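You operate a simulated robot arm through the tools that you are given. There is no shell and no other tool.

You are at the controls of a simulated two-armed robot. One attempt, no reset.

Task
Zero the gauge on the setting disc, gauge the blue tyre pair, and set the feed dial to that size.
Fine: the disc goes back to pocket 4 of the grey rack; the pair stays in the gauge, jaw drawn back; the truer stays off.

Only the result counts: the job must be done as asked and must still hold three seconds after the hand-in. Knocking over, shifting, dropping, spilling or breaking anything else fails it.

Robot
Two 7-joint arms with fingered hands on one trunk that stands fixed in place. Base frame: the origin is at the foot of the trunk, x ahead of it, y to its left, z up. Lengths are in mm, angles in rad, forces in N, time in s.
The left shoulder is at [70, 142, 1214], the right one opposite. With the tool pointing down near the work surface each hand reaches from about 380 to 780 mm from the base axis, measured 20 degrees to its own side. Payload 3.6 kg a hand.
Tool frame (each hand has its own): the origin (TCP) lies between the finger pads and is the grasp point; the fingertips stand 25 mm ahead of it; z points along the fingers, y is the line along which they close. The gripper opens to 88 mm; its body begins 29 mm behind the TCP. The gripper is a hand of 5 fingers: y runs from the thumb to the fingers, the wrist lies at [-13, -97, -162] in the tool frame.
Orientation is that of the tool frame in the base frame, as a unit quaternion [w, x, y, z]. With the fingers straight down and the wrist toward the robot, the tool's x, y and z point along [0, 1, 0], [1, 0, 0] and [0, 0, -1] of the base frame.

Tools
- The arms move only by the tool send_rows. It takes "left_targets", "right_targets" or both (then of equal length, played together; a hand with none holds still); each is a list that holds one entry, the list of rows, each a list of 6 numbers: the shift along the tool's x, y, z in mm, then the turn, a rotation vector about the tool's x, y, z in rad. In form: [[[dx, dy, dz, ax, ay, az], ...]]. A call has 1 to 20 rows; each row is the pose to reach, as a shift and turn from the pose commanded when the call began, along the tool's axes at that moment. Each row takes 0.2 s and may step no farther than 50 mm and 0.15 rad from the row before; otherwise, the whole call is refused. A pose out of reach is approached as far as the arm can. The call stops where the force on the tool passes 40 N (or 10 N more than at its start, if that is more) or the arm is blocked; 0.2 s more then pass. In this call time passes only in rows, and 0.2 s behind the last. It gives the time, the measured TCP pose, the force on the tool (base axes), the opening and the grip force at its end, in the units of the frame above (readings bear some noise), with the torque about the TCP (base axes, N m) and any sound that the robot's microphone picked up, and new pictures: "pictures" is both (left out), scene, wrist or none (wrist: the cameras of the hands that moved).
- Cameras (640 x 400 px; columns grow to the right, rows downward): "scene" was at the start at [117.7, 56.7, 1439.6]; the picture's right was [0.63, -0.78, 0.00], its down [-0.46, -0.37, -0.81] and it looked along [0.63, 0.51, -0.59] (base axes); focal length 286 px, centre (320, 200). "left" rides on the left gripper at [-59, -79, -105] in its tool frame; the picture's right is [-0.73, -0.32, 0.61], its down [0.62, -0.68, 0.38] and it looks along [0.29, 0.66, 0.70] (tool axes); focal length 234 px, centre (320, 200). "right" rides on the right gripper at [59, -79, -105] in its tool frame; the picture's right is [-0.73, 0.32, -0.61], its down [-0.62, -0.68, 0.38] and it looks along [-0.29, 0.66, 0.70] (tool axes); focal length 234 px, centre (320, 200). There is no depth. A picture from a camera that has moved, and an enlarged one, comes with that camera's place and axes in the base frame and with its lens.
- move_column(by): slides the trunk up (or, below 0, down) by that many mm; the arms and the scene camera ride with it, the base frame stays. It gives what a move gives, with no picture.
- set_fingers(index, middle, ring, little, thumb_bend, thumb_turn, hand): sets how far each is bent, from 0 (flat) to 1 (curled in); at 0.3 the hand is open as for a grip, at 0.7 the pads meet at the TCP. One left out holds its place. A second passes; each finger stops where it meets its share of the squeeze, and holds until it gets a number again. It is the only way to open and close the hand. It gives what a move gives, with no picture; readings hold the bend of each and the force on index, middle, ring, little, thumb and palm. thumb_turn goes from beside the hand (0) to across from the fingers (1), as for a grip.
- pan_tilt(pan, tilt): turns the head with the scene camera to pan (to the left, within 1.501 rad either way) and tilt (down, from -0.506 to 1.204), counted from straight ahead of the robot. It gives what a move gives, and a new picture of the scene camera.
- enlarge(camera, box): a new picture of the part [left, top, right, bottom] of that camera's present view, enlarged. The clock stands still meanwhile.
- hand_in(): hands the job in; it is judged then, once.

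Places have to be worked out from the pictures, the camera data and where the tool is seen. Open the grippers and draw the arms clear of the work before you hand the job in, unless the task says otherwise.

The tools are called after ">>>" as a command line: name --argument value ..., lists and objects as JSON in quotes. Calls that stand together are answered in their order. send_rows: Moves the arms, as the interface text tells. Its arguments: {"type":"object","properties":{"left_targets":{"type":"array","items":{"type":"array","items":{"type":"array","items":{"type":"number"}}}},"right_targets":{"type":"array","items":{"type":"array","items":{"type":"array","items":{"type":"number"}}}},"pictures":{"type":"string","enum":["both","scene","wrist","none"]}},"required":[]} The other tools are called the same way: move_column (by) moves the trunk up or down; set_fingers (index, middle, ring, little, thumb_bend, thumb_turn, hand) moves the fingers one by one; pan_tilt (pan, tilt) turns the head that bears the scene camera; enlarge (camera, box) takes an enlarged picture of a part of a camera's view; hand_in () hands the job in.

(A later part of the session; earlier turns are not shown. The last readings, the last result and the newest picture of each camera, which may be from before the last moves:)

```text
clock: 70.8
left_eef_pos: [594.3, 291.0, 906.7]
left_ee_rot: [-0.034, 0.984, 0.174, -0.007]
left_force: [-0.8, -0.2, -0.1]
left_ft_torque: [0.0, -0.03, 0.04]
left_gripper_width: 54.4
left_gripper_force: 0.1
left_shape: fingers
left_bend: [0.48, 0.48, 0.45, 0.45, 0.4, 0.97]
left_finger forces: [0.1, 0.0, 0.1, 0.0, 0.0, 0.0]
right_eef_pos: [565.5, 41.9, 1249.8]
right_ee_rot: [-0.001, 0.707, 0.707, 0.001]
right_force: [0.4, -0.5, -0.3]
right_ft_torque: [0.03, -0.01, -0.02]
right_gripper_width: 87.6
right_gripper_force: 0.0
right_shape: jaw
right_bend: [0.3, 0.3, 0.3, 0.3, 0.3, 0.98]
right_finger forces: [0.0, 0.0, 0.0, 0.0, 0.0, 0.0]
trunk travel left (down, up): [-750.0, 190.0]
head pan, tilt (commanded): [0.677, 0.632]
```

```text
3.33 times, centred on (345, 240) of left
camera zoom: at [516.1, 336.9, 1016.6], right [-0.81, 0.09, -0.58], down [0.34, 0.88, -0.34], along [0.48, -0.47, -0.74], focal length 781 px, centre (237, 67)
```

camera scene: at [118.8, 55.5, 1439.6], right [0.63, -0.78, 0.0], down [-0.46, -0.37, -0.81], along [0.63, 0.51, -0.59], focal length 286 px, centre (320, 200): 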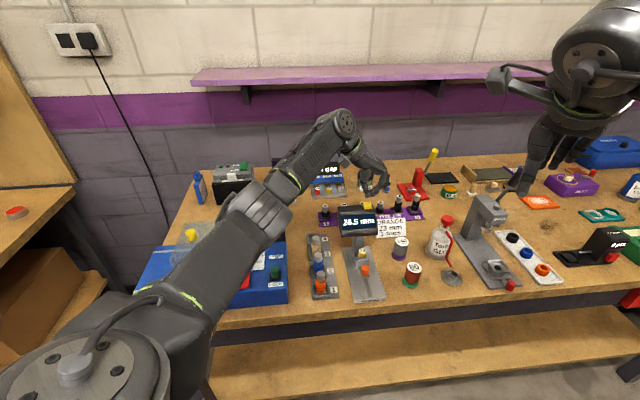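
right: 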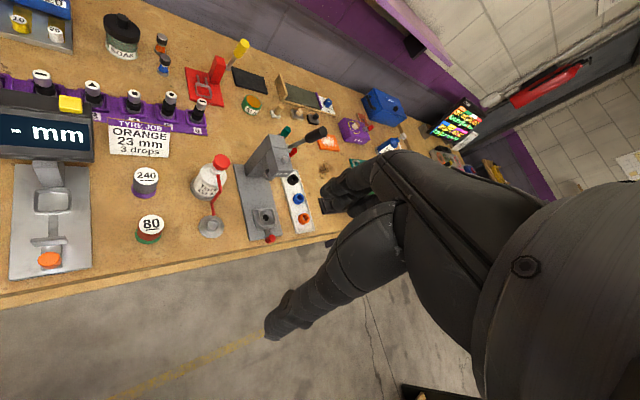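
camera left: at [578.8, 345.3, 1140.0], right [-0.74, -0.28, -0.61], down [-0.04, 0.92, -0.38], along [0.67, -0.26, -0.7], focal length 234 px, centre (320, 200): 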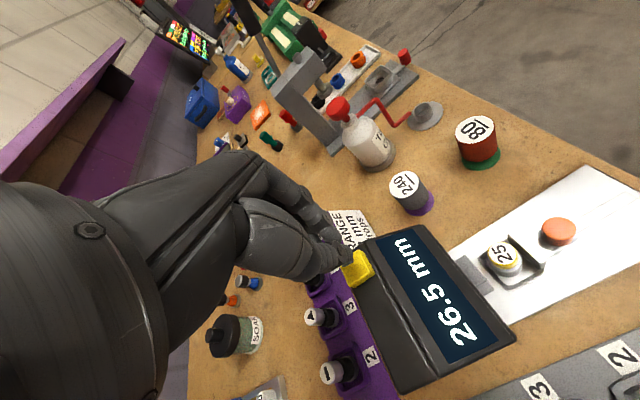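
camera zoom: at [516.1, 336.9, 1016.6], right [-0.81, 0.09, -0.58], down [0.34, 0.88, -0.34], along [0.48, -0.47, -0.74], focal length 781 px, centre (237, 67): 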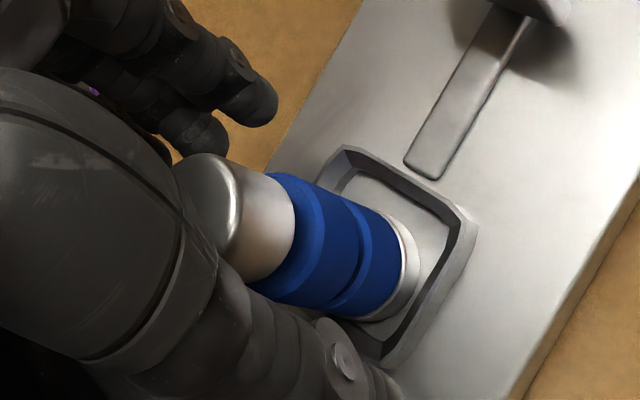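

The blue pair stands upright in the nest. I rise, level the hand, and move to above the jaw knob.

>>> send_rows --left_targets '[[[0, -2.1, -30, 0, 0, 0], [0, -4.2, -60, 0, 0, 0], [0, -6, -85, -0.07, 0, 0]]]' --pictures "none"

>>> send_rows --left_targets '[[[-46, 20, 0, 0, 0, 0], [-91, 39, 0, 0, 0, 0], [-91, 39, 30, 0, 0, 0], [-91, 39, 68, 0, 0, 0]]]' --pictures "none"

>>> enlarge --camera "scene" --box '[330, 210, 400, 305]'

>>> enlarge --camera "left" --box '[270, 160, 430, 300]'

```text
clock: 71.6
left_eef_pos: [593.4, 290.5, 991.4]
left_ee_rot: [0.0, 0.985, 0.174, 0.0]
left_force: [-0.6, -0.7, 0.0]
left_ft_torque: [0.0, 0.01, -0.01]
left_gripper_width: 54.4
left_gripper_force: 0.1
left_shape: fingers
left_bend: [0.48, 0.48, 0.45, 0.45, 0.4, 0.97]
left_finger forces: [0.1, 0.0, 0.1, 0.1, 0.0, 0.0]
right_eef_pos: [565.9, 42.6, 1249.9]
right_ee_rot: [0.0, 0.708, 0.707, 0.001]
right_force: [-1.3, -0.5, 0.6]
right_ft_torque: [0.0, 0.01, -0.01]
right_gripper_width: 87.9
right_gripper_force: 0.1
right_shape: jaw
right_bend: [0.3, 0.3, 0.3, 0.3, 0.3, 0.98]
right_finger forces: [0.1, 0.0, 0.1, 0.0, 0.0, 0.0]
trunk travel left (down, up): [-750.0, 190.0]
head pan, tilt (commanded): [0.677, 0.632]
```

```text
refused: row 1 steps farther than a row can; nothing moved
```

```text
4.21 times, centred on (365, 258) of scene
camera zoom: at [117.4, 57.0, 1439.6], right [0.63, -0.78, 0.0], down [-0.46, -0.37, -0.81], along [0.63, 0.51, -0.59], focal length 1204 px, centre (130, -42)
```

zoom: 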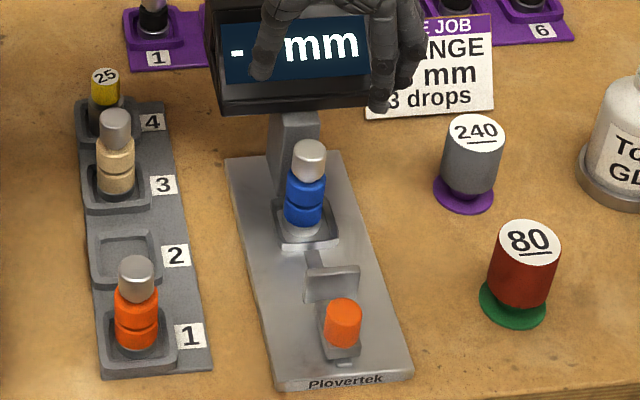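

```text
2.86 times, centred on (350, 230) of left
camera zoom: at [512.6, 344.0, 1097.6], right [-0.79, 0.05, -0.61], down [0.35, 0.85, -0.38], along [0.5, -0.52, -0.7], focal length 669 px, centre (234, 114)
```

zoom: 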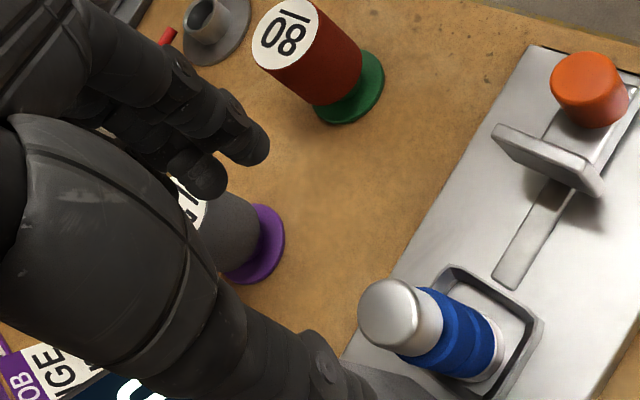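

One step was a hair too long; nothing moved. I resend with shorter steps.

>>> send_rows --left_targets '[[[-31, 13, 0, 0, 0, 0], [-62, 26, 0, 0, 0, 0], [-91, 39, 0, 0, 0, 0], [-91, 39, 35, 0, 0, 0], [-91, 39, 70, 0, 0, 0]]]' --pictures "none"

>>> enlarge --camera "scene" --box '[330, 210, 400, 305]'

>>> enlarge --camera "left" --box '[270, 160, 430, 300]'

```text
clock: 72.8
left_eef_pos: [523.4, 223.0, 920.0]
left_ee_rot: [0.0, 0.985, 0.174, 0.0]
left_force: [0.4, 0.2, 0.8]
left_ft_torque: [0.01, 0.0, -0.02]
left_gripper_width: 54.1
left_gripper_force: 0.1
left_shape: fingers
left_bend: [0.48, 0.48, 0.45, 0.45, 0.4, 0.97]
left_finger forces: [0.1, 0.1, 0.0, 0.0, 0.0, 0.1]
right_eef_pos: [566.9, 43.3, 1249.6]
right_ee_rot: [-0.001, 0.707, 0.708, 0.001]
right_force: [0.0, -0.4, -0.2]
right_ft_torque: [0.0, -0.01, 0.04]
right_gripper_width: 87.7
right_gripper_force: 0.1
right_shape: jaw
right_bend: [0.3, 0.3, 0.3, 0.3, 0.3, 0.98]
right_finger forces: [0.0, 0.0, 0.1, 0.0, 0.0, 0.0]
trunk travel left (down, up): [-750.0, 190.0]
head pan, tilt (commanded): [0.677, 0.632]
```

```text
4.21 times, centred on (365, 258) of scene
camera zoom: at [118.1, 56.8, 1439.6], right [0.63, -0.78, 0.0], down [-0.46, -0.37, -0.81], along [0.63, 0.51, -0.59], focal length 1204 px, centre (130, -42)
```

zoom: 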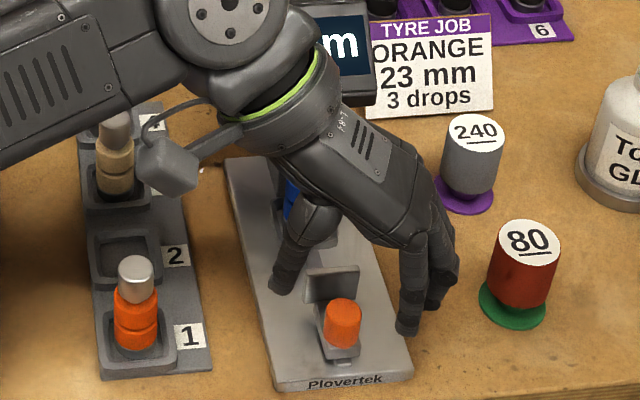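

```text
2.86 times, centred on (350, 230) of left
camera zoom: at [441.6, 277.0, 1025.9], right [-0.79, 0.05, -0.61], down [0.35, 0.85, -0.38], along [0.5, -0.52, -0.7], focal length 669 px, centre (234, 114)
```

zoom: 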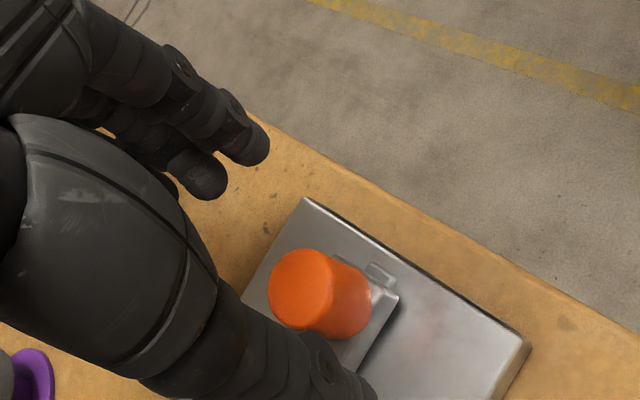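

Knob is at about (+3, −7.7) in the hand: good for pushing. I lower 32 mm and close.

>>> send_rows --left_targets '[[[-0.5, -1, 12, 0, 0, 0], [-0.5, -1, 32, 0, 0, 0]]]' --pictures "none"

>>> set_fingers --hand "left" --index 0.76 --middle 0.76 --thumb_bend 0.74

>>> enlarge --camera "scene" --box '[335, 240, 400, 305]'

>>> enlarge --camera "left" --box '[260, 160, 400, 300]'

```text
clock: 73.4
left_eef_pos: [521.3, 224.1, 887.8]
left_ee_rot: [0.0, 0.985, 0.174, 0.0]
left_force: [0.8, 0.4, -1.1]
left_ft_torque: [0.01, 0.01, 0.02]
left_gripper_width: 54.3
left_gripper_force: 0.0
left_shape: fingers
left_bend: [0.48, 0.48, 0.45, 0.45, 0.4, 0.97]
left_finger forces: [0.0, 0.0, 0.0, 0.0, 0.0, 0.0]
right_eef_pos: [565.8, 41.8, 1249.6]
right_ee_rot: [0.0, 0.707, 0.707, 0.001]
right_force: [-0.2, -0.3, 1.2]
right_ft_torque: [0.02, 0.0, 0.0]
right_gripper_width: 87.6
right_gripper_force: 0.1
right_shape: jaw
right_bend: [0.3, 0.3, 0.3, 0.3, 0.3, 0.98]
right_finger forces: [0.0, 0.0, 0.0, 0.0, 0.0, 0.0]
trunk travel left (down, up): [-750.0, 190.0]
head pan, tilt (commanded): [0.677, 0.632]
```

```text
clock: 74.4
left_eef_pos: [523.5, 223.4, 887.4]
left_ee_rot: [0.0, 0.985, 0.174, -0.002]
left_force: [4.5, -4.7, -4.1]
left_ft_torque: [-0.09, -0.03, -0.02]
left_gripper_width: 0.0
left_gripper_force: 3.7
left_shape: fingers
left_bend: [0.75, 0.72, 0.45, 0.45, 0.71, 0.96]
left_finger forces: [0.1, 6.5, 0.1, 0.0, 0.2, 0.0]
right_eef_pos: [567.8, 40.9, 1247.6]
right_ee_rot: [-0.001, 0.707, 0.707, 0.001]
right_force: [-0.3, 0.3, 0.1]
right_ft_torque: [0.0, 0.03, -0.03]
right_gripper_width: 87.4
right_gripper_force: 0.1
right_shape: jaw
right_bend: [0.3, 0.3, 0.3, 0.3, 0.3, 0.98]
right_finger forces: [0.0, 0.0, 0.0, 0.1, 0.1, 0.0]
trunk travel left (down, up): [-750.0, 190.0]
head pan, tilt (commanded): [0.677, 0.632]
```

```text
6.15 times, centred on (368, 272) of scene
camera zoom: at [119.6, 55.8, 1439.5], right [0.63, -0.78, 0.0], down [-0.46, -0.37, -0.81], along [0.63, 0.51, -0.59], focal length 1759 px, centre (28, -246)
```

zoom: 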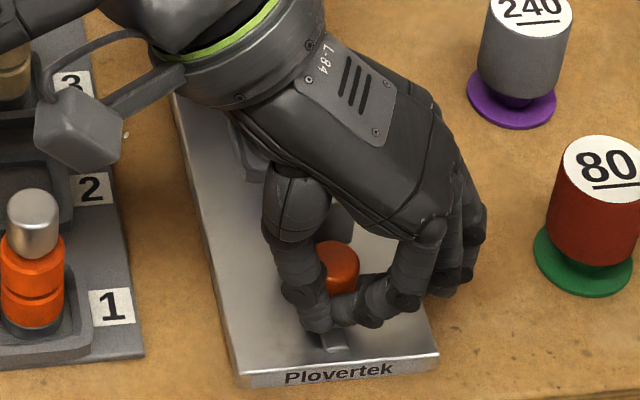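

```text
2.86 times, centred on (330, 230) of left
camera zoom: at [442.2, 276.6, 993.2], right [-0.79, 0.06, -0.61], down [0.35, 0.85, -0.38], along [0.5, -0.52, -0.7], focal length 669 px, centre (291, 114)
```

zoom: 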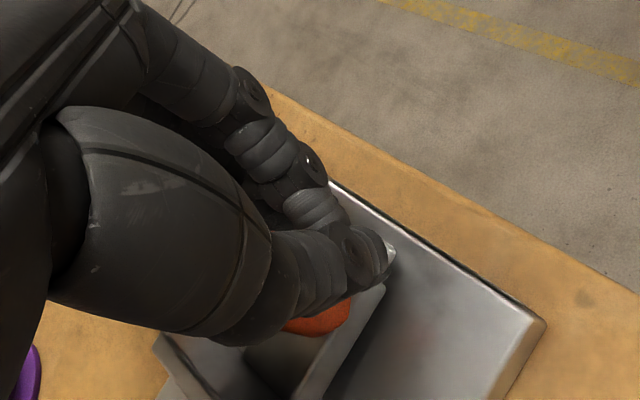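

The pinch closed just behind the knob (thumb and index behind it), which makes a positive pusher. I push forward 30 mm along the slide and check.

>>> send_rows --left_targets '[[[4.5, -2.1, 0, 0, 0, 0], [9.1, -4.2, 0, 0, 0, 0], [18.1, -8.4, 0, 0, 0, 0], [27.2, -12.6, 0, 0, 0, 0]]]' --pictures "none"

>>> enlarge --camera "scene" --box '[330, 210, 400, 305]'

>>> enlarge --camera "left" --box '[220, 160, 400, 340]'

>>> enlarge --camera "right" --box '[0, 50, 200, 290]'

```text
clock: 75.4
left_eef_pos: [544.7, 242.9, 887.6]
left_ee_rot: [-0.001, 0.985, 0.173, -0.001]
left_force: [3.5, -4.1, -5.3]
left_ft_torque: [-0.06, -0.07, -0.03]
left_gripper_width: 0.4
left_gripper_force: 2.9
left_shape: fingers
left_bend: [0.75, 0.73, 0.45, 0.45, 0.71, 0.96]
left_finger forces: [0.1, 6.0, 0.1, 0.1, 0.1, 0.0]
right_eef_pos: [566.9, 41.1, 1249.6]
right_ee_rot: [-0.001, 0.708, 0.706, 0.001]
right_force: [-1.1, 0.0, -0.8]
right_ft_torque: [0.01, 0.0, -0.04]
right_gripper_width: 87.3
right_gripper_force: 0.0
right_shape: jaw
right_bend: [0.3, 0.3, 0.3, 0.3, 0.3, 0.98]
right_finger forces: [0.0, 0.1, 0.0, 0.1, 0.0, 0.0]
trunk travel left (down, up): [-750.0, 190.0]
head pan, tilt (commanded): [0.677, 0.632]
```

```text
4.21 times, centred on (365, 258) of scene
camera zoom: at [119.6, 55.8, 1439.5], right [0.63, -0.78, 0.0], down [-0.46, -0.37, -0.81], along [0.63, 0.51, -0.59], focal length 1204 px, centre (130, -42)
```

zoom: 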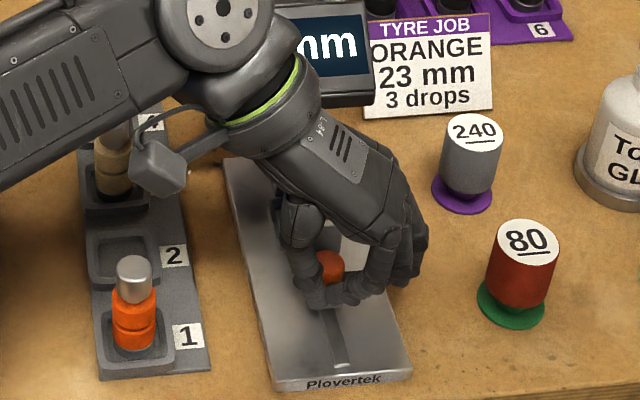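

```text
2.22 times, centred on (310, 250) of left
camera zoom: at [463.0, 297.3, 994.2], right [-0.79, 0.06, -0.61], down [0.35, 0.85, -0.38], along [0.5, -0.52, -0.7], focal length 520 px, centre (342, 89)
```

zoom: 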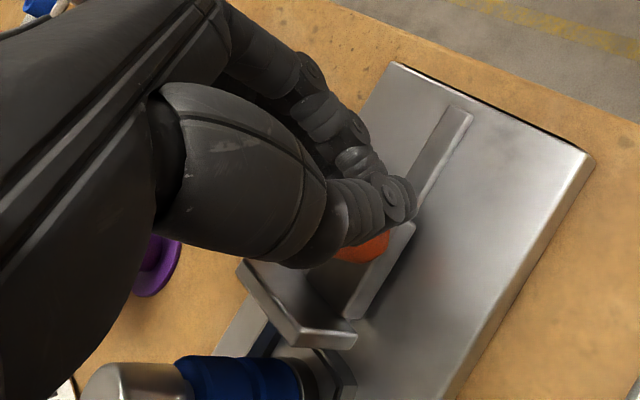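

```text
1.67 times, centred on (100, 170) of right
camera zoom: at [487.1, 98.5, 1354.0], right [0.32, -0.73, 0.61], down [-0.68, -0.62, -0.38], along [0.66, -0.29, -0.7], focal length 390 px, centre (687, 250)
```

zoom: 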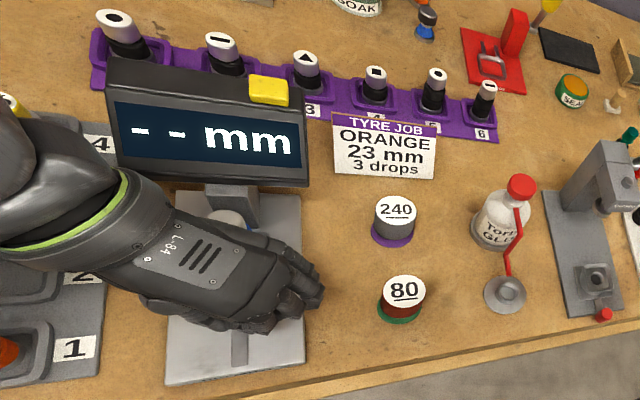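

The jaw advances steadily toward the pair. I continue 6 mm and then go in 2 mm steps.

>>> send_rows --left_targets '[[[2.7, -1.3, 0, 0, 0, 0], [5.4, -2.5, 0, 0, 0, 0]]]' --pictures "none"

>>> send_rows --left_targets '[[[1.8, -0.85, 0, 0, 0, 0]]]' --pictures "none"

>>> enlarge --camera "left" --box '[200, 200, 400, 400]'

```text
clock: 76.0
left_eef_pos: [547.5, 247.9, 889.6]
left_ee_rot: [0.0, 0.985, 0.174, -0.001]
left_force: [2.8, -4.9, -4.2]
left_ft_torque: [-0.04, -0.02, -0.01]
left_gripper_width: 0.1
left_gripper_force: 2.9
left_shape: fingers
left_bend: [0.75, 0.73, 0.45, 0.45, 0.71, 0.96]
left_finger forces: [0.0, 5.6, 0.0, 0.0, 0.0, 0.0]
right_eef_pos: [566.4, 42.6, 1249.5]
right_ee_rot: [-0.001, 0.708, 0.707, 0.001]
right_force: [-1.6, -0.5, -0.1]
right_ft_torque: [0.0, -0.03, 0.0]
right_gripper_width: 87.8
right_gripper_force: 0.1
right_shape: jaw
right_bend: [0.3, 0.3, 0.3, 0.3, 0.3, 0.98]
right_finger forces: [0.0, 0.0, 0.0, 0.0, 0.0, 0.0]
trunk travel left (down, up): [-750.0, 190.0]
head pan, tilt (commanded): [0.677, 0.632]
```

```text
clock: 76.4
left_eef_pos: [549.2, 248.8, 889.9]
left_ee_rot: [0.0, 0.985, 0.174, -0.001]
left_force: [2.4, -3.5, -3.3]
left_ft_torque: [-0.1, -0.01, -0.06]
left_gripper_width: 0.0
left_gripper_force: 3.0
left_shape: fingers
left_bend: [0.75, 0.73, 0.45, 0.45, 0.71, 0.96]
left_finger forces: [0.0, 5.5, 0.1, 0.0, 0.0, 0.0]
right_eef_pos: [567.5, 41.5, 1248.5]
right_ee_rot: [-0.001, 0.708, 0.706, 0.0]
right_force: [0.6, 1.0, -0.5]
right_ft_torque: [-0.02, 0.0, 0.05]
right_gripper_width: 87.7
right_gripper_force: 0.0
right_shape: jaw
right_bend: [0.3, 0.3, 0.3, 0.3, 0.3, 0.98]
right_finger forces: [0.1, 0.1, 0.1, 0.0, 0.0, 0.0]
trunk travel left (down, up): [-750.0, 190.0]
head pan, tilt (commanded): [0.677, 0.632]
```

```text
2.00 times, centred on (300, 300) of left
camera zoom: at [469.0, 302.8, 994.6], right [-0.79, 0.06, -0.61], down [0.35, 0.85, -0.38], along [0.5, -0.52, -0.7], focal length 468 px, centre (360, 0)
```

zoom: 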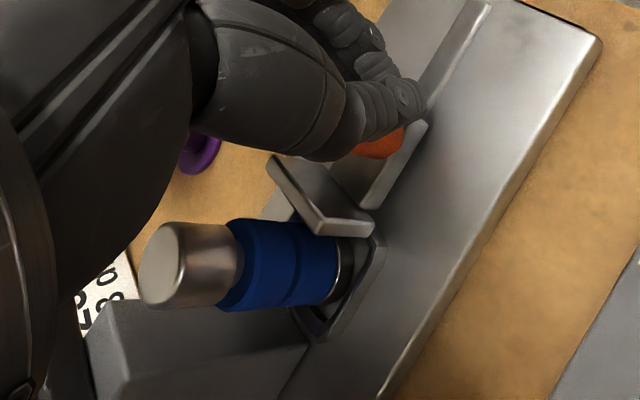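

Plate is nearly at the tyre. I take further 2 mm steps and watch force and display.

>>> send_rows --left_targets '[[[1.8, -0.85, 0, 0, 0, 0]]]' --pictures "none"

>>> send_rows --left_targets '[[[1.8, -0.85, 0, 0, 0, 0]]]' --pictures "none"

>>> enlarge --camera "left" --box '[220, 220, 400, 380]'

>>> enlarge --camera "right" --box '[0, 50, 200, 250]'

```text
clock: 76.8
left_eef_pos: [551.9, 250.1, 889.2]
left_ee_rot: [0.0, 0.985, 0.174, -0.001]
left_force: [3.3, -3.4, -3.4]
left_ft_torque: [-0.06, 0.02, -0.04]
left_gripper_width: 0.0
left_gripper_force: 3.2
left_shape: fingers
left_bend: [0.75, 0.73, 0.45, 0.45, 0.71, 0.96]
left_finger forces: [0.0, 5.8, 0.0, 0.0, 0.0, 0.0]
right_eef_pos: [567.5, 40.8, 1248.0]
right_ee_rot: [0.0, 0.708, 0.706, 0.001]
right_force: [-0.5, -0.1, -0.4]
right_ft_torque: [0.03, 0.01, 0.03]
right_gripper_width: 87.8
right_gripper_force: 0.0
right_shape: jaw
right_bend: [0.3, 0.3, 0.3, 0.3, 0.3, 0.98]
right_finger forces: [0.0, 0.1, 0.0, 0.0, 0.1, 0.0]
trunk travel left (down, up): [-750.0, 190.0]
head pan, tilt (commanded): [0.677, 0.632]
```

```text
clock: 77.2
left_eef_pos: [552.2, 252.5, 888.0]
left_ee_rot: [0.0, 0.985, 0.174, -0.001]
left_force: [3.7, -4.6, -3.5]
left_ft_torque: [-0.07, -0.05, -0.05]
left_gripper_width: 0.0
left_gripper_force: 3.6
left_shape: fingers
left_bend: [0.75, 0.73, 0.45, 0.45, 0.71, 0.96]
left_finger forces: [0.1, 6.5, 0.0, 0.1, 0.0, 0.1]
right_eef_pos: [568.2, 40.7, 1248.7]
right_ee_rot: [-0.002, 0.708, 0.706, 0.0]
right_force: [-0.2, -0.5, -0.2]
right_ft_torque: [-0.02, 0.01, 0.0]
right_gripper_width: 87.8
right_gripper_force: 0.0
right_shape: jaw
right_bend: [0.3, 0.3, 0.3, 0.3, 0.3, 0.98]
right_finger forces: [0.0, 0.0, 0.0, 0.0, 0.0, 0.1]
trunk travel left (down, up): [-750.0, 190.0]
head pan, tilt (commanded): [0.677, 0.632]
```

```text
2.50 times, centred on (310, 300) of left
camera zoom: at [471.8, 305.6, 994.4], right [-0.79, 0.05, -0.61], down [0.35, 0.85, -0.38], along [0.5, -0.52, -0.7], focal length 585 px, centre (345, -50)
```

zoom: 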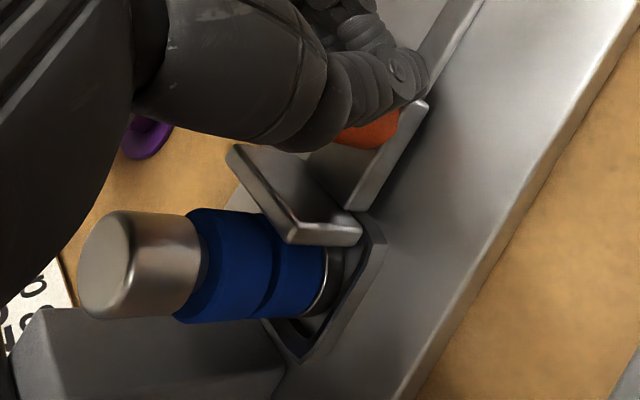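

```text
2.00 times, centred on (100, 150) of right
camera zoom: at [487.0, 98.3, 1354.0], right [0.32, -0.73, 0.61], down [-0.68, -0.62, -0.38], along [0.66, -0.29, -0.7], focal length 468 px, centre (760, 300)
```

zoom: 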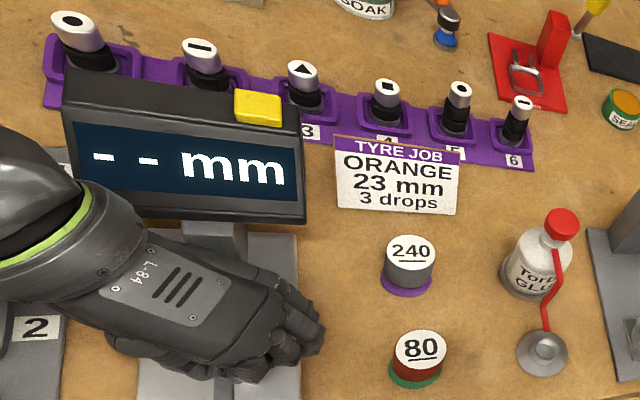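

Display still shows "--": the pair must still seat against the far side. I continue in 2 mm steps.

>>> send_rows --left_targets '[[[1.8, -0.85, 0, 0, 0, 0]]]' --pictures "none"

>>> send_rows --left_targets '[[[1.8, -0.85, 0, 0, 0, 0]]]' --pictures "none"

>>> enlarge --camera "left" --box '[220, 220, 400, 380]'

>>> enlarge --camera "right" --box '[0, 50, 200, 250]'

```text
clock: 77.6
left_eef_pos: [554.5, 253.4, 888.9]
left_ee_rot: [0.0, 0.985, 0.174, -0.001]
left_force: [3.9, -4.4, -4.8]
left_ft_torque: [-0.07, -0.01, -0.04]
left_gripper_width: 0.0
left_gripper_force: 3.8
left_shape: fingers
left_bend: [0.75, 0.73, 0.45, 0.45, 0.71, 0.96]
left_finger forces: [0.0, 6.8, 0.0, 0.0, 0.1, 0.0]
right_eef_pos: [568.0, 40.7, 1249.0]
right_ee_rot: [0.0, 0.708, 0.707, 0.001]
right_force: [-0.3, -0.2, -0.2]
right_ft_torque: [-0.05, 0.01, -0.02]
right_gripper_width: 87.4
right_gripper_force: 0.1
right_shape: jaw
right_bend: [0.3, 0.3, 0.3, 0.3, 0.3, 0.98]
right_finger forces: [0.0, 0.0, 0.0, 0.1, 0.0, 0.1]
trunk travel left (down, up): [-750.0, 190.0]
head pan, tilt (commanded): [0.677, 0.632]
```

```text
clock: 78.0
left_eef_pos: [553.9, 255.0, 890.1]
left_ee_rot: [-0.001, 0.985, 0.174, -0.001]
left_force: [3.8, -6.2, -3.2]
left_ft_torque: [-0.11, -0.02, -0.05]
left_gripper_width: 0.0
left_gripper_force: 4.0
left_shape: fingers
left_bend: [0.75, 0.73, 0.45, 0.45, 0.71, 0.96]
left_finger forces: [0.0, 7.1, 0.1, 0.1, 0.0, 0.1]
right_eef_pos: [567.0, 40.3, 1248.8]
right_ee_rot: [-0.001, 0.708, 0.706, 0.001]
right_force: [-0.7, -0.5, -0.2]
right_ft_torque: [0.0, 0.01, 0.0]
right_gripper_width: 87.8
right_gripper_force: 0.1
right_shape: jaw
right_bend: [0.3, 0.3, 0.3, 0.3, 0.3, 0.98]
right_finger forces: [0.1, 0.1, 0.0, 0.0, 0.0, 0.0]
trunk travel left (down, up): [-750.0, 190.0]
head pan, tilt (commanded): [0.677, 0.632]
```

```text
2.50 times, centred on (310, 300) of left
camera zoom: at [473.7, 308.1, 994.7], right [-0.79, 0.06, -0.61], down [0.35, 0.85, -0.38], along [0.5, -0.52, -0.7], focal length 585 px, centre (345, -50)
```

zoom: 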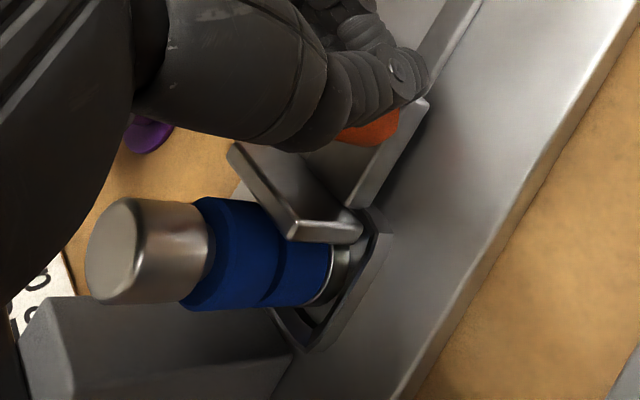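

```text
2.00 times, centred on (100, 150) of right
camera zoom: at [486.7, 97.9, 1354.2], right [0.32, -0.73, 0.61], down [-0.68, -0.62, -0.38], along [0.66, -0.29, -0.7], focal length 468 px, centre (760, 300)
```

zoom: 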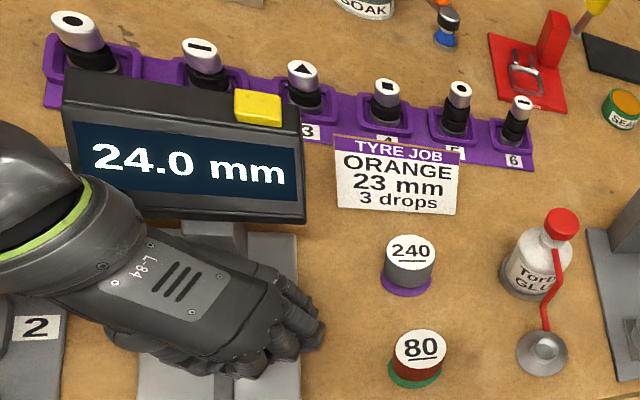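

Display reads 24.0 mm. I push a bit more to confirm it is the settled clamped value.

>>> send_rows --left_targets '[[[1.3, -0.6, 0, 0, 0, 0]]]' --pictures "none"

>>> enlarge --camera "right" --box '[0, 80, 120, 180]'

>>> send_rows --left_targets '[[[1.3, -0.6, 0, 0, 0, 0]]]' --pictures "none"

>>> enlarge --camera "right" --box '[0, 80, 120, 180]'

>>> enlarge --camera "left" --box '[220, 220, 400, 380]'

```text
clock: 78.4
left_eef_pos: [554.4, 254.9, 888.3]
left_ee_rot: [-0.001, 0.985, 0.174, -0.001]
left_force: [0.5, -7.5, -3.8]
left_ft_torque: [-0.18, 0.03, 0.0]
left_gripper_width: 0.0
left_gripper_force: 3.6
left_shape: fingers
left_bend: [0.75, 0.73, 0.45, 0.45, 0.71, 0.96]
left_finger forces: [0.0, 7.2, 0.1, 0.0, 0.1, 0.0]
right_eef_pos: [567.5, 39.8, 1250.1]
right_ee_rot: [-0.002, 0.708, 0.706, 0.001]
right_force: [1.1, 0.3, -0.9]
right_ft_torque: [0.04, 0.01, 0.02]
right_gripper_width: 87.6
right_gripper_force: 0.0
right_shape: jaw
right_bend: [0.3, 0.3, 0.3, 0.3, 0.3, 0.98]
right_finger forces: [0.0, 0.0, 0.0, 0.1, 0.0, 0.0]
trunk travel left (down, up): [-750.0, 190.0]
head pan, tilt (commanded): [0.677, 0.632]
```

```text
4.00 times, centred on (60, 130) of right
camera zoom: at [486.0, 97.5, 1354.4], right [0.32, -0.73, 0.61], down [-0.68, -0.62, -0.39], along [0.66, -0.29, -0.7], focal length 937 px, centre (1360, 480)
```

zoom: 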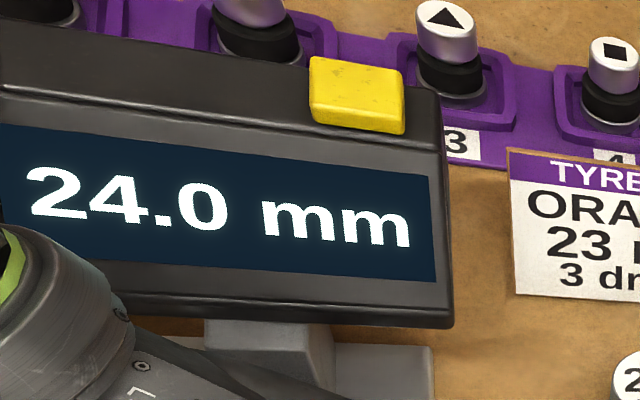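

```text
clock: 78.8
left_eef_pos: [555.9, 256.6, 889.6]
left_ee_rot: [-0.001, 0.985, 0.174, -0.001]
left_force: [-2.8, -10.4, -5.1]
left_ft_torque: [-0.17, 0.1, -0.02]
left_gripper_width: 0.0
left_gripper_force: 7.1
left_shape: fingers
left_bend: [0.75, 0.73, 0.45, 0.45, 0.71, 0.96]
left_finger forces: [6.6, 7.0, 0.0, 0.0, 0.1, 0.0]
right_eef_pos: [565.7, 39.2, 1249.6]
right_ee_rot: [-0.001, 0.708, 0.707, 0.001]
right_force: [-0.2, 0.2, -0.5]
right_ft_torque: [0.01, 0.0, 0.01]
right_gripper_width: 87.7
right_gripper_force: 0.1
right_shape: jaw
right_bend: [0.3, 0.3, 0.3, 0.3, 0.3, 0.98]
right_finger forces: [0.0, 0.0, 0.0, 0.0, 0.0, 0.1]
trunk travel left (down, up): [-750.0, 190.0]
head pan, tilt (commanded): [0.677, 0.632]
```

```text
4.00 times, centred on (60, 130) of right
camera zoom: at [485.3, 97.0, 1354.7], right [0.32, -0.73, 0.61], down [-0.68, -0.62, -0.39], along [0.66, -0.29, -0.7], focal length 937 px, centre (1360, 480)
```

zoom: 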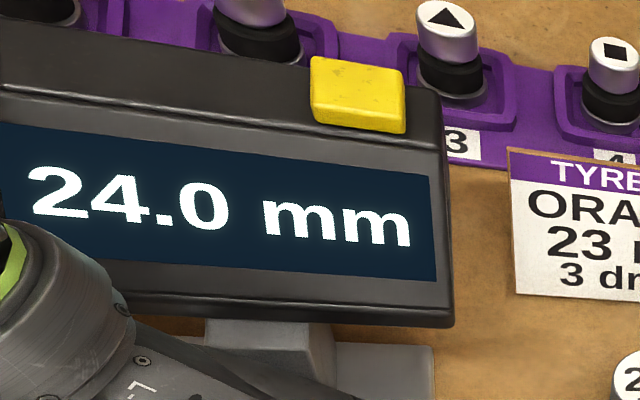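

```text
2.50 times, centred on (310, 300) of left
camera zoom: at [474.9, 309.4, 995.2], right [-0.79, 0.06, -0.61], down [0.35, 0.85, -0.38], along [0.5, -0.52, -0.7], focal length 585 px, centre (345, -50)
```

zoom: 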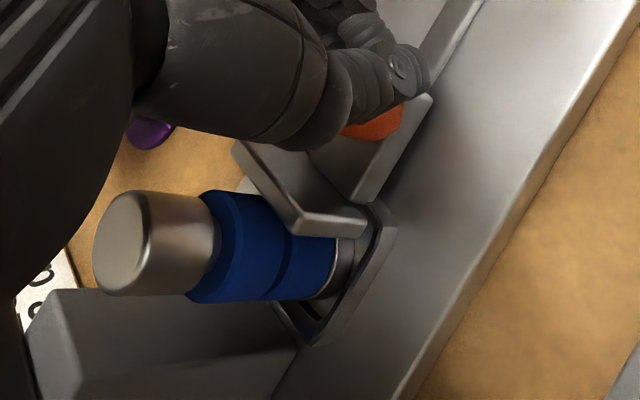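

The reading holds at 24.0 mm under ~10 N, so the blue pair is 24 mm. I back off slightly and open the hand to re-grip the knob for drawing the jaw back.

>>> send_rows --left_targets '[[[-2.2, 1.0, 0, 0, 0, 0]]]' --pictures "none"

>>> set_fingers --hand "left" --index 0.45 --middle 0.45 --thumb_bend 0.37

>>> enlarge --camera "left" --box '[220, 160, 420, 360]'

>>> enlarge --camera "right" --box '[0, 50, 200, 290]'

```text
clock: 79.2
left_eef_pos: [554.7, 255.0, 889.5]
left_ee_rot: [0.0, 0.985, 0.173, 0.0]
left_force: [0.0, -7.3, -6.1]
left_ft_torque: [-0.14, 0.05, -0.06]
left_gripper_width: 0.0
left_gripper_force: 3.3
left_shape: fingers
left_bend: [0.75, 0.73, 0.45, 0.45, 0.71, 0.96]
left_finger forces: [0.0, 6.6, 0.0, 0.1, 0.1, 0.0]
right_eef_pos: [567.5, 40.9, 1248.5]
right_ee_rot: [-0.002, 0.707, 0.707, 0.001]
right_force: [-1.1, 1.1, 0.2]
right_ft_torque: [0.02, 0.02, -0.05]
right_gripper_width: 87.7
right_gripper_force: 0.1
right_shape: jaw
right_bend: [0.3, 0.3, 0.3, 0.3, 0.3, 0.98]
right_finger forces: [0.0, 0.0, 0.1, 0.0, 0.0, 0.0]
trunk travel left (down, up): [-750.0, 190.0]
head pan, tilt (commanded): [0.677, 0.632]
```

```text
clock: 80.2
left_eef_pos: [554.0, 256.0, 890.6]
left_ee_rot: [0.0, 0.985, 0.174, 0.0]
left_force: [0.2, 0.0, 0.5]
left_ft_torque: [-0.03, -0.02, 0.03]
left_gripper_width: 60.6
left_gripper_force: 0.0
left_shape: fingers
left_bend: [0.45, 0.45, 0.45, 0.45, 0.37, 0.97]
left_finger forces: [0.0, 0.0, 0.1, 0.1, 0.0, 0.0]
right_eef_pos: [565.5, 42.3, 1249.8]
right_ee_rot: [0.0, 0.707, 0.707, 0.001]
right_force: [0.5, -1.1, 0.3]
right_ft_torque: [0.0, -0.01, -0.02]
right_gripper_width: 87.8
right_gripper_force: 0.1
right_shape: jaw
right_bend: [0.3, 0.3, 0.3, 0.3, 0.3, 0.98]
right_finger forces: [0.1, 0.0, 0.1, 0.1, 0.0, 0.0]
trunk travel left (down, up): [-750.0, 190.0]
head pan, tilt (commanded): [0.677, 0.632]
```

```text
2.00 times, centred on (320, 260) of left
camera zoom: at [473.6, 309.8, 995.3], right [-0.79, 0.05, -0.61], down [0.35, 0.85, -0.38], along [0.5, -0.52, -0.7], focal length 468 px, centre (320, 80)
```

zoom: 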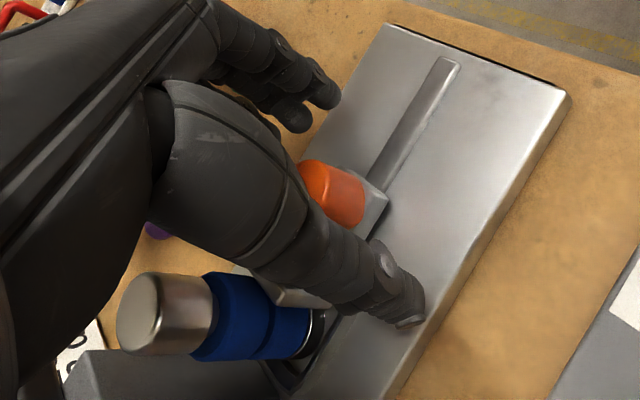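

```text
1.67 times, centred on (100, 170) of right
camera zoom: at [485.5, 99.4, 1354.5], right [0.32, -0.73, 0.61], down [-0.68, -0.62, -0.38], along [0.66, -0.29, -0.7], focal length 390 px, centre (687, 250)
```

zoom: 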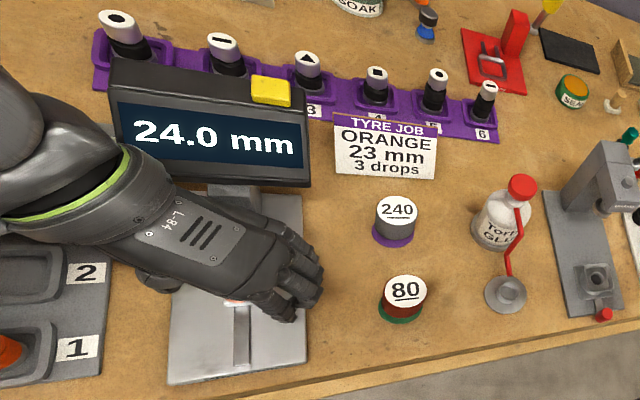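

Reading remains 24.0 mm. The knob is ~4 mm ahead of the pinch line, so I shift +3.5/−2.5 mm to centre it and close.

>>> send_rows --left_targets '[[[3.6, -2.3, 0, 0, 0, 0]]]' --pictures "none"

>>> set_fingers --hand "left" --index 0.74 --middle 0.74 --thumb_bend 0.74

>>> enlarge --camera "left" --box '[220, 160, 420, 360]'

>>> enlarge --camera "scene" --box '[335, 220, 395, 300]'

```text
clock: 80.6
left_eef_pos: [556.1, 260.0, 889.2]
left_ee_rot: [0.0, 0.985, 0.173, 0.0]
left_force: [-0.3, -0.7, -0.3]
left_ft_torque: [0.04, 0.01, -0.02]
left_gripper_width: 60.8
left_gripper_force: 0.0
left_shape: fingers
left_bend: [0.45, 0.45, 0.45, 0.45, 0.37, 0.97]
left_finger forces: [0.0, 0.1, 0.0, 0.0, 0.0, 0.0]
right_eef_pos: [565.3, 41.1, 1249.0]
right_ee_rot: [0.0, 0.708, 0.706, 0.001]
right_force: [-0.7, -0.1, -0.1]
right_ft_torque: [-0.01, -0.01, 0.0]
right_gripper_width: 87.6
right_gripper_force: 0.0
right_shape: jaw
right_bend: [0.3, 0.3, 0.3, 0.3, 0.3, 0.98]
right_finger forces: [0.1, 0.0, 0.0, 0.1, 0.0, 0.0]
trunk travel left (down, up): [-750.0, 190.0]
head pan, tilt (commanded): [0.677, 0.632]
```

```text
clock: 81.6
left_eef_pos: [558.4, 258.4, 888.4]
left_ee_rot: [0.0, 0.985, 0.173, 0.0]
left_force: [-1.7, -7.2, -8.1]
left_ft_torque: [-0.12, 0.04, -0.04]
left_gripper_width: 0.2
left_gripper_force: 6.7
left_shape: fingers
left_bend: [0.73, 0.65, 0.45, 0.45, 0.71, 0.96]
left_finger forces: [4.2, 6.0, 0.0, 0.0, 3.8, 0.0]
right_eef_pos: [567.2, 40.9, 1249.9]
right_ee_rot: [0.0, 0.708, 0.706, 0.0]
right_force: [-0.5, -0.5, -0.9]
right_ft_torque: [0.03, 0.02, 0.01]
right_gripper_width: 87.6
right_gripper_force: 0.0
right_shape: jaw
right_bend: [0.3, 0.3, 0.3, 0.3, 0.3, 0.98]
right_finger forces: [0.0, 0.0, 0.0, 0.1, 0.0, 0.0]
trunk travel left (down, up): [-750.0, 190.0]
head pan, tilt (commanded): [0.677, 0.632]
```

```text
2.00 times, centred on (320, 260) of left
camera zoom: at [476.5, 312.2, 994.8], right [-0.79, 0.06, -0.61], down [0.35, 0.85, -0.38], along [0.5, -0.52, -0.7], focal length 468 px, centre (320, 80)
```

zoom: 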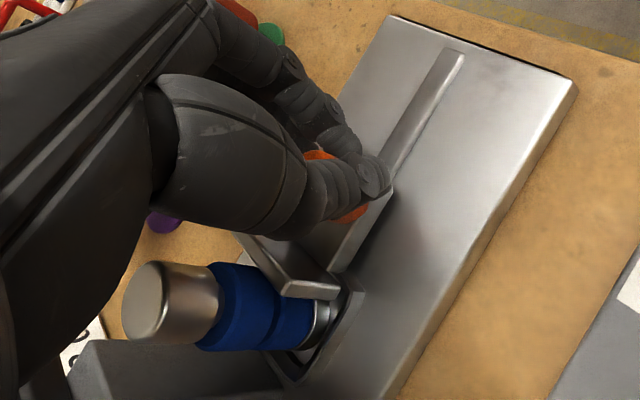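

```text
5.00 times, centred on (365, 260) of scene
camera zoom: at [118.6, 55.5, 1439.5], right [0.63, -0.78, 0.0], down [-0.46, -0.37, -0.81], along [0.63, 0.51, -0.59], focal length 1429 px, centre (95, -100)
```

zoom: 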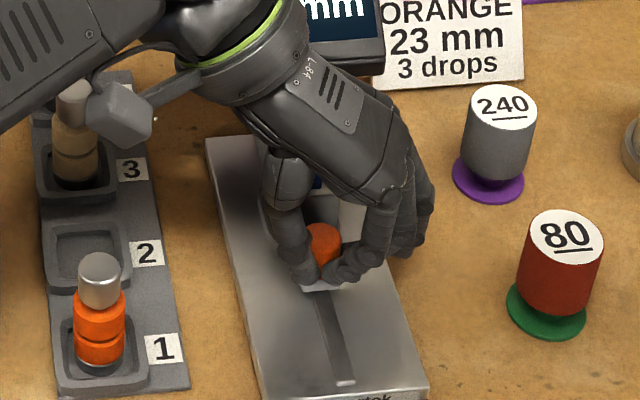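

The pinch again closed mostly behind the knob, which won't pull. I reopen, shift 6 mm further forward, and regrip.

>>> set_fingers --hand "left" --index 0.45 --middle 0.45 --thumb_bend 0.37

>>> send_rows --left_targets '[[[6, -0.5, 0, 0, 0, 0]]]' --pictures "none"

>>> enlarge --camera "left" --box '[240, 160, 400, 320]'

>>> enlarge --camera "scene" --box '[335, 220, 395, 300]'

```text
clock: 82.6
left_eef_pos: [557.6, 260.2, 889.9]
left_ee_rot: [0.0, 0.985, 0.174, 0.0]
left_force: [0.1, -0.5, -0.1]
left_ft_torque: [0.03, 0.01, -0.01]
left_gripper_width: 60.8
left_gripper_force: 0.0
left_shape: fingers
left_bend: [0.45, 0.45, 0.45, 0.45, 0.37, 0.97]
left_finger forces: [0.0, 0.0, 0.0, 0.0, 0.1, 0.0]
right_eef_pos: [565.1, 41.7, 1249.5]
right_ee_rot: [-0.001, 0.708, 0.706, 0.001]
right_force: [0.9, 0.2, 0.6]
right_ft_torque: [0.01, 0.0, 0.01]
right_gripper_width: 88.0
right_gripper_force: 0.1
right_shape: jaw
right_bend: [0.3, 0.3, 0.3, 0.3, 0.3, 0.98]
right_finger forces: [0.0, 0.1, 0.0, 0.1, 0.0, 0.1]
trunk travel left (down, up): [-750.0, 190.0]
head pan, tilt (commanded): [0.677, 0.632]
```

```text
clock: 83.0
left_eef_pos: [561.1, 261.6, 889.0]
left_ee_rot: [0.001, 0.985, 0.173, 0.0]
left_force: [0.2, -0.1, -0.1]
left_ft_torque: [0.0, -0.04, 0.0]
left_gripper_width: 60.6
left_gripper_force: 0.1
left_shape: fingers
left_bend: [0.45, 0.45, 0.45, 0.45, 0.37, 0.97]
left_finger forces: [0.0, 0.1, 0.0, 0.0, 0.1, 0.0]
right_eef_pos: [566.5, 41.6, 1248.8]
right_ee_rot: [0.0, 0.708, 0.706, 0.0]
right_force: [-0.2, -0.4, -0.1]
right_ft_torque: [-0.02, 0.0, 0.02]
right_gripper_width: 87.5
right_gripper_force: 0.0
right_shape: jaw
right_bend: [0.3, 0.3, 0.3, 0.3, 0.3, 0.98]
right_finger forces: [0.0, 0.1, 0.1, 0.0, 0.0, 0.0]
trunk travel left (down, up): [-750.0, 190.0]
head pan, tilt (commanded): [0.677, 0.632]
```

```text
2.50 times, centred on (320, 240) of left
camera zoom: at [480.9, 315.1, 995.1], right [-0.79, 0.06, -0.61], down [0.35, 0.85, -0.38], along [0.5, -0.52, -0.7], focal length 585 px, centre (320, 100)
```

zoom: 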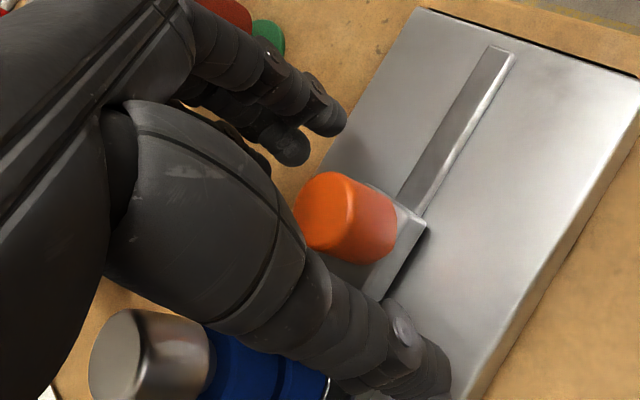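

```text
5.00 times, centred on (365, 260) of scene
camera zoom: at [118.1, 56.5, 1439.6], right [0.63, -0.78, 0.0], down [-0.46, -0.37, -0.81], along [0.63, 0.51, -0.59], focal length 1429 px, centre (95, -100)
```

zoom: 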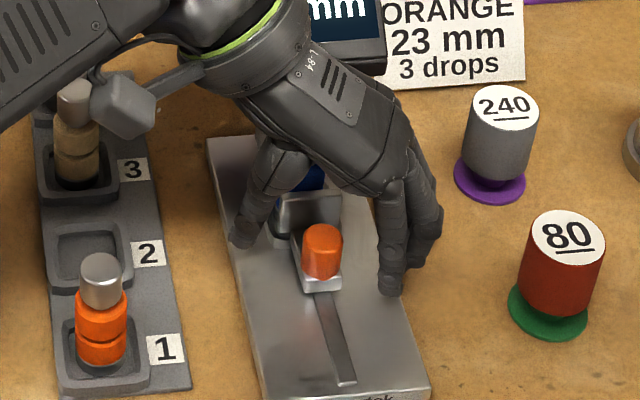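

This matches the geometry of my earlier successful retract grip. I close on the knob.

>>> set_fingers --hand "left" --index 0.74 --middle 0.74 --thumb_bend 0.74

>>> enlarge --camera "left" --box '[240, 160, 400, 320]'

>>> enlarge --camera "scene" --box '[335, 220, 395, 300]'

```text
clock: 84.0
left_eef_pos: [563.3, 260.2, 889.9]
left_ee_rot: [0.0, 0.985, 0.174, 0.0]
left_force: [0.5, -3.2, -5.3]
left_ft_torque: [-0.03, 0.05, -0.05]
left_gripper_width: 10.6
left_gripper_force: 9.4
left_shape: fingers
left_bend: [0.72, 0.72, 0.45, 0.45, 0.64, 0.97]
left_finger forces: [6.9, 4.3, 0.0, 0.2, 8.4, 0.0]
right_eef_pos: [566.4, 40.5, 1249.7]
right_ee_rot: [-0.001, 0.707, 0.707, 0.001]
right_force: [-0.7, -0.2, 0.0]
right_ft_torque: [0.0, 0.01, 0.0]
right_gripper_width: 87.5
right_gripper_force: 0.1
right_shape: jaw
right_bend: [0.3, 0.3, 0.3, 0.3, 0.3, 0.98]
right_finger forces: [0.1, 0.1, 0.0, 0.0, 0.1, 0.0]
trunk travel left (down, up): [-750.0, 190.0]
head pan, tilt (commanded): [0.677, 0.632]
```

```text
2.50 times, centred on (320, 240) of left
camera zoom: at [481.5, 315.0, 994.8], right [-0.79, 0.06, -0.61], down [0.35, 0.85, -0.38], along [0.5, -0.52, -0.7], focal length 585 px, centre (320, 100)
```

zoom: 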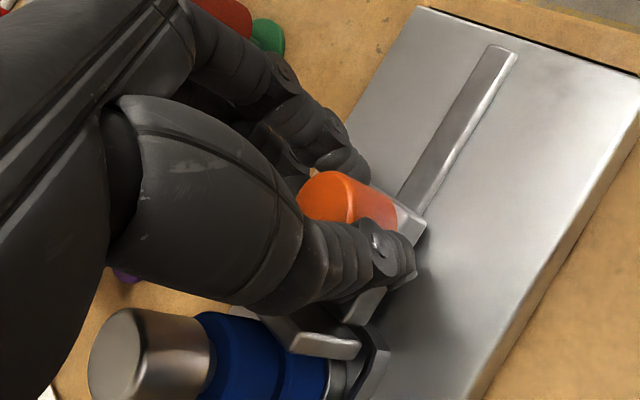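

```text
5.00 times, centred on (365, 260) of scene
camera zoom: at [118.8, 56.5, 1439.5], right [0.63, -0.78, 0.0], down [-0.46, -0.37, -0.81], along [0.63, 0.51, -0.59], focal length 1429 px, centre (95, -100)
```

zoom: 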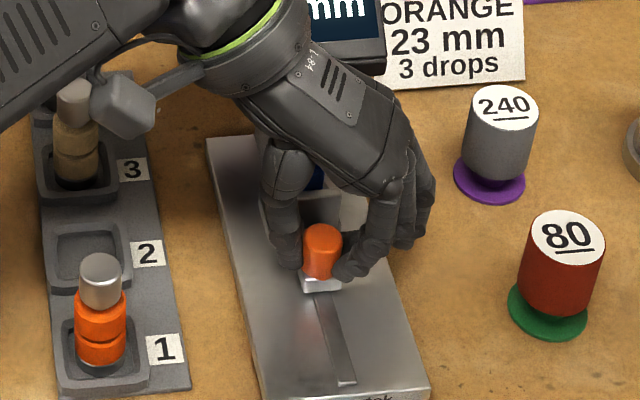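

Proper grip on the knob now. I draw the jaw back 54 mm.

>>> send_rows --left_targets '[[[-4.5, 2.1, 0, 0, 0, 0], [-9.1, 4.2, 0, 0, 0, 0], [-18.1, 8.4, 0, 0, 0, 0], [-27.2, 12.6, 0, 0, 0, 0], [-36.3, 16.8, 0, 0, 0, 0], [-45.5, 21, 0, 0, 0, 0], [-49, 22.7, 0, 0, 0, 0]]]' --pictures "none"

>>> enlarge --camera "left" --box '[200, 160, 400, 400]'

>>> enlarge --camera "scene" --box '[330, 200, 400, 305]'

```text
clock: 85.6
left_eef_pos: [524.3, 223.8, 888.1]
left_ee_rot: [0.001, 0.985, 0.174, -0.002]
left_force: [1.0, -1.4, -3.1]
left_ft_torque: [0.01, -0.01, -0.05]
left_gripper_width: 10.4
left_gripper_force: 10.3
left_shape: fingers
left_bend: [0.72, 0.72, 0.45, 0.45, 0.64, 0.97]
left_finger forces: [6.7, 5.1, 0.1, 0.1, 9.1, 0.0]
right_eef_pos: [566.6, 42.2, 1250.2]
right_ee_rot: [0.0, 0.707, 0.707, 0.001]
right_force: [0.1, -0.9, -0.4]
right_ft_torque: [-0.04, 0.0, 0.0]
right_gripper_width: 87.3
right_gripper_force: 0.0
right_shape: jaw
right_bend: [0.3, 0.3, 0.3, 0.3, 0.3, 0.98]
right_finger forces: [0.0, 0.0, 0.1, 0.0, 0.1, 0.0]
trunk travel left (down, up): [-750.0, 190.0]
head pan, tilt (commanded): [0.677, 0.632]
```

```text
1.67 times, centred on (300, 280) of left
camera zoom: at [443.5, 277.1, 994.4], right [-0.79, 0.05, -0.61], down [0.35, 0.85, -0.38], along [0.5, -0.52, -0.7], focal length 390 px, centre (353, 67)
```

zoom: 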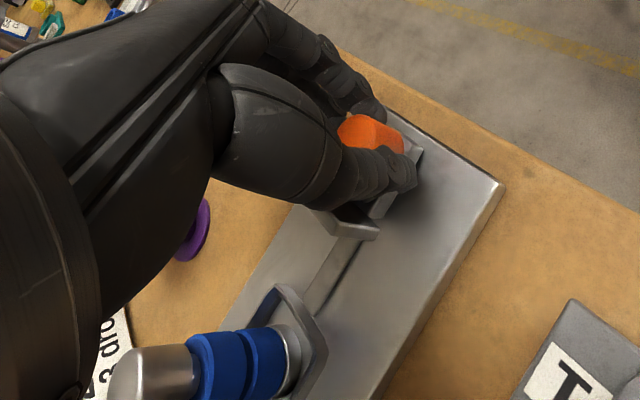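

```text
3.81 times, centred on (365, 252) of scene
camera zoom: at [118.6, 56.5, 1439.6], right [0.63, -0.78, 0.0], down [-0.46, -0.37, -0.81], along [0.63, 0.51, -0.59], focal length 1089 px, centre (149, 0)
```

zoom: 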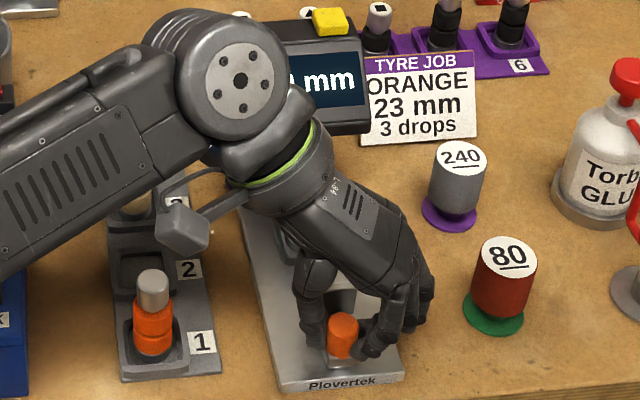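

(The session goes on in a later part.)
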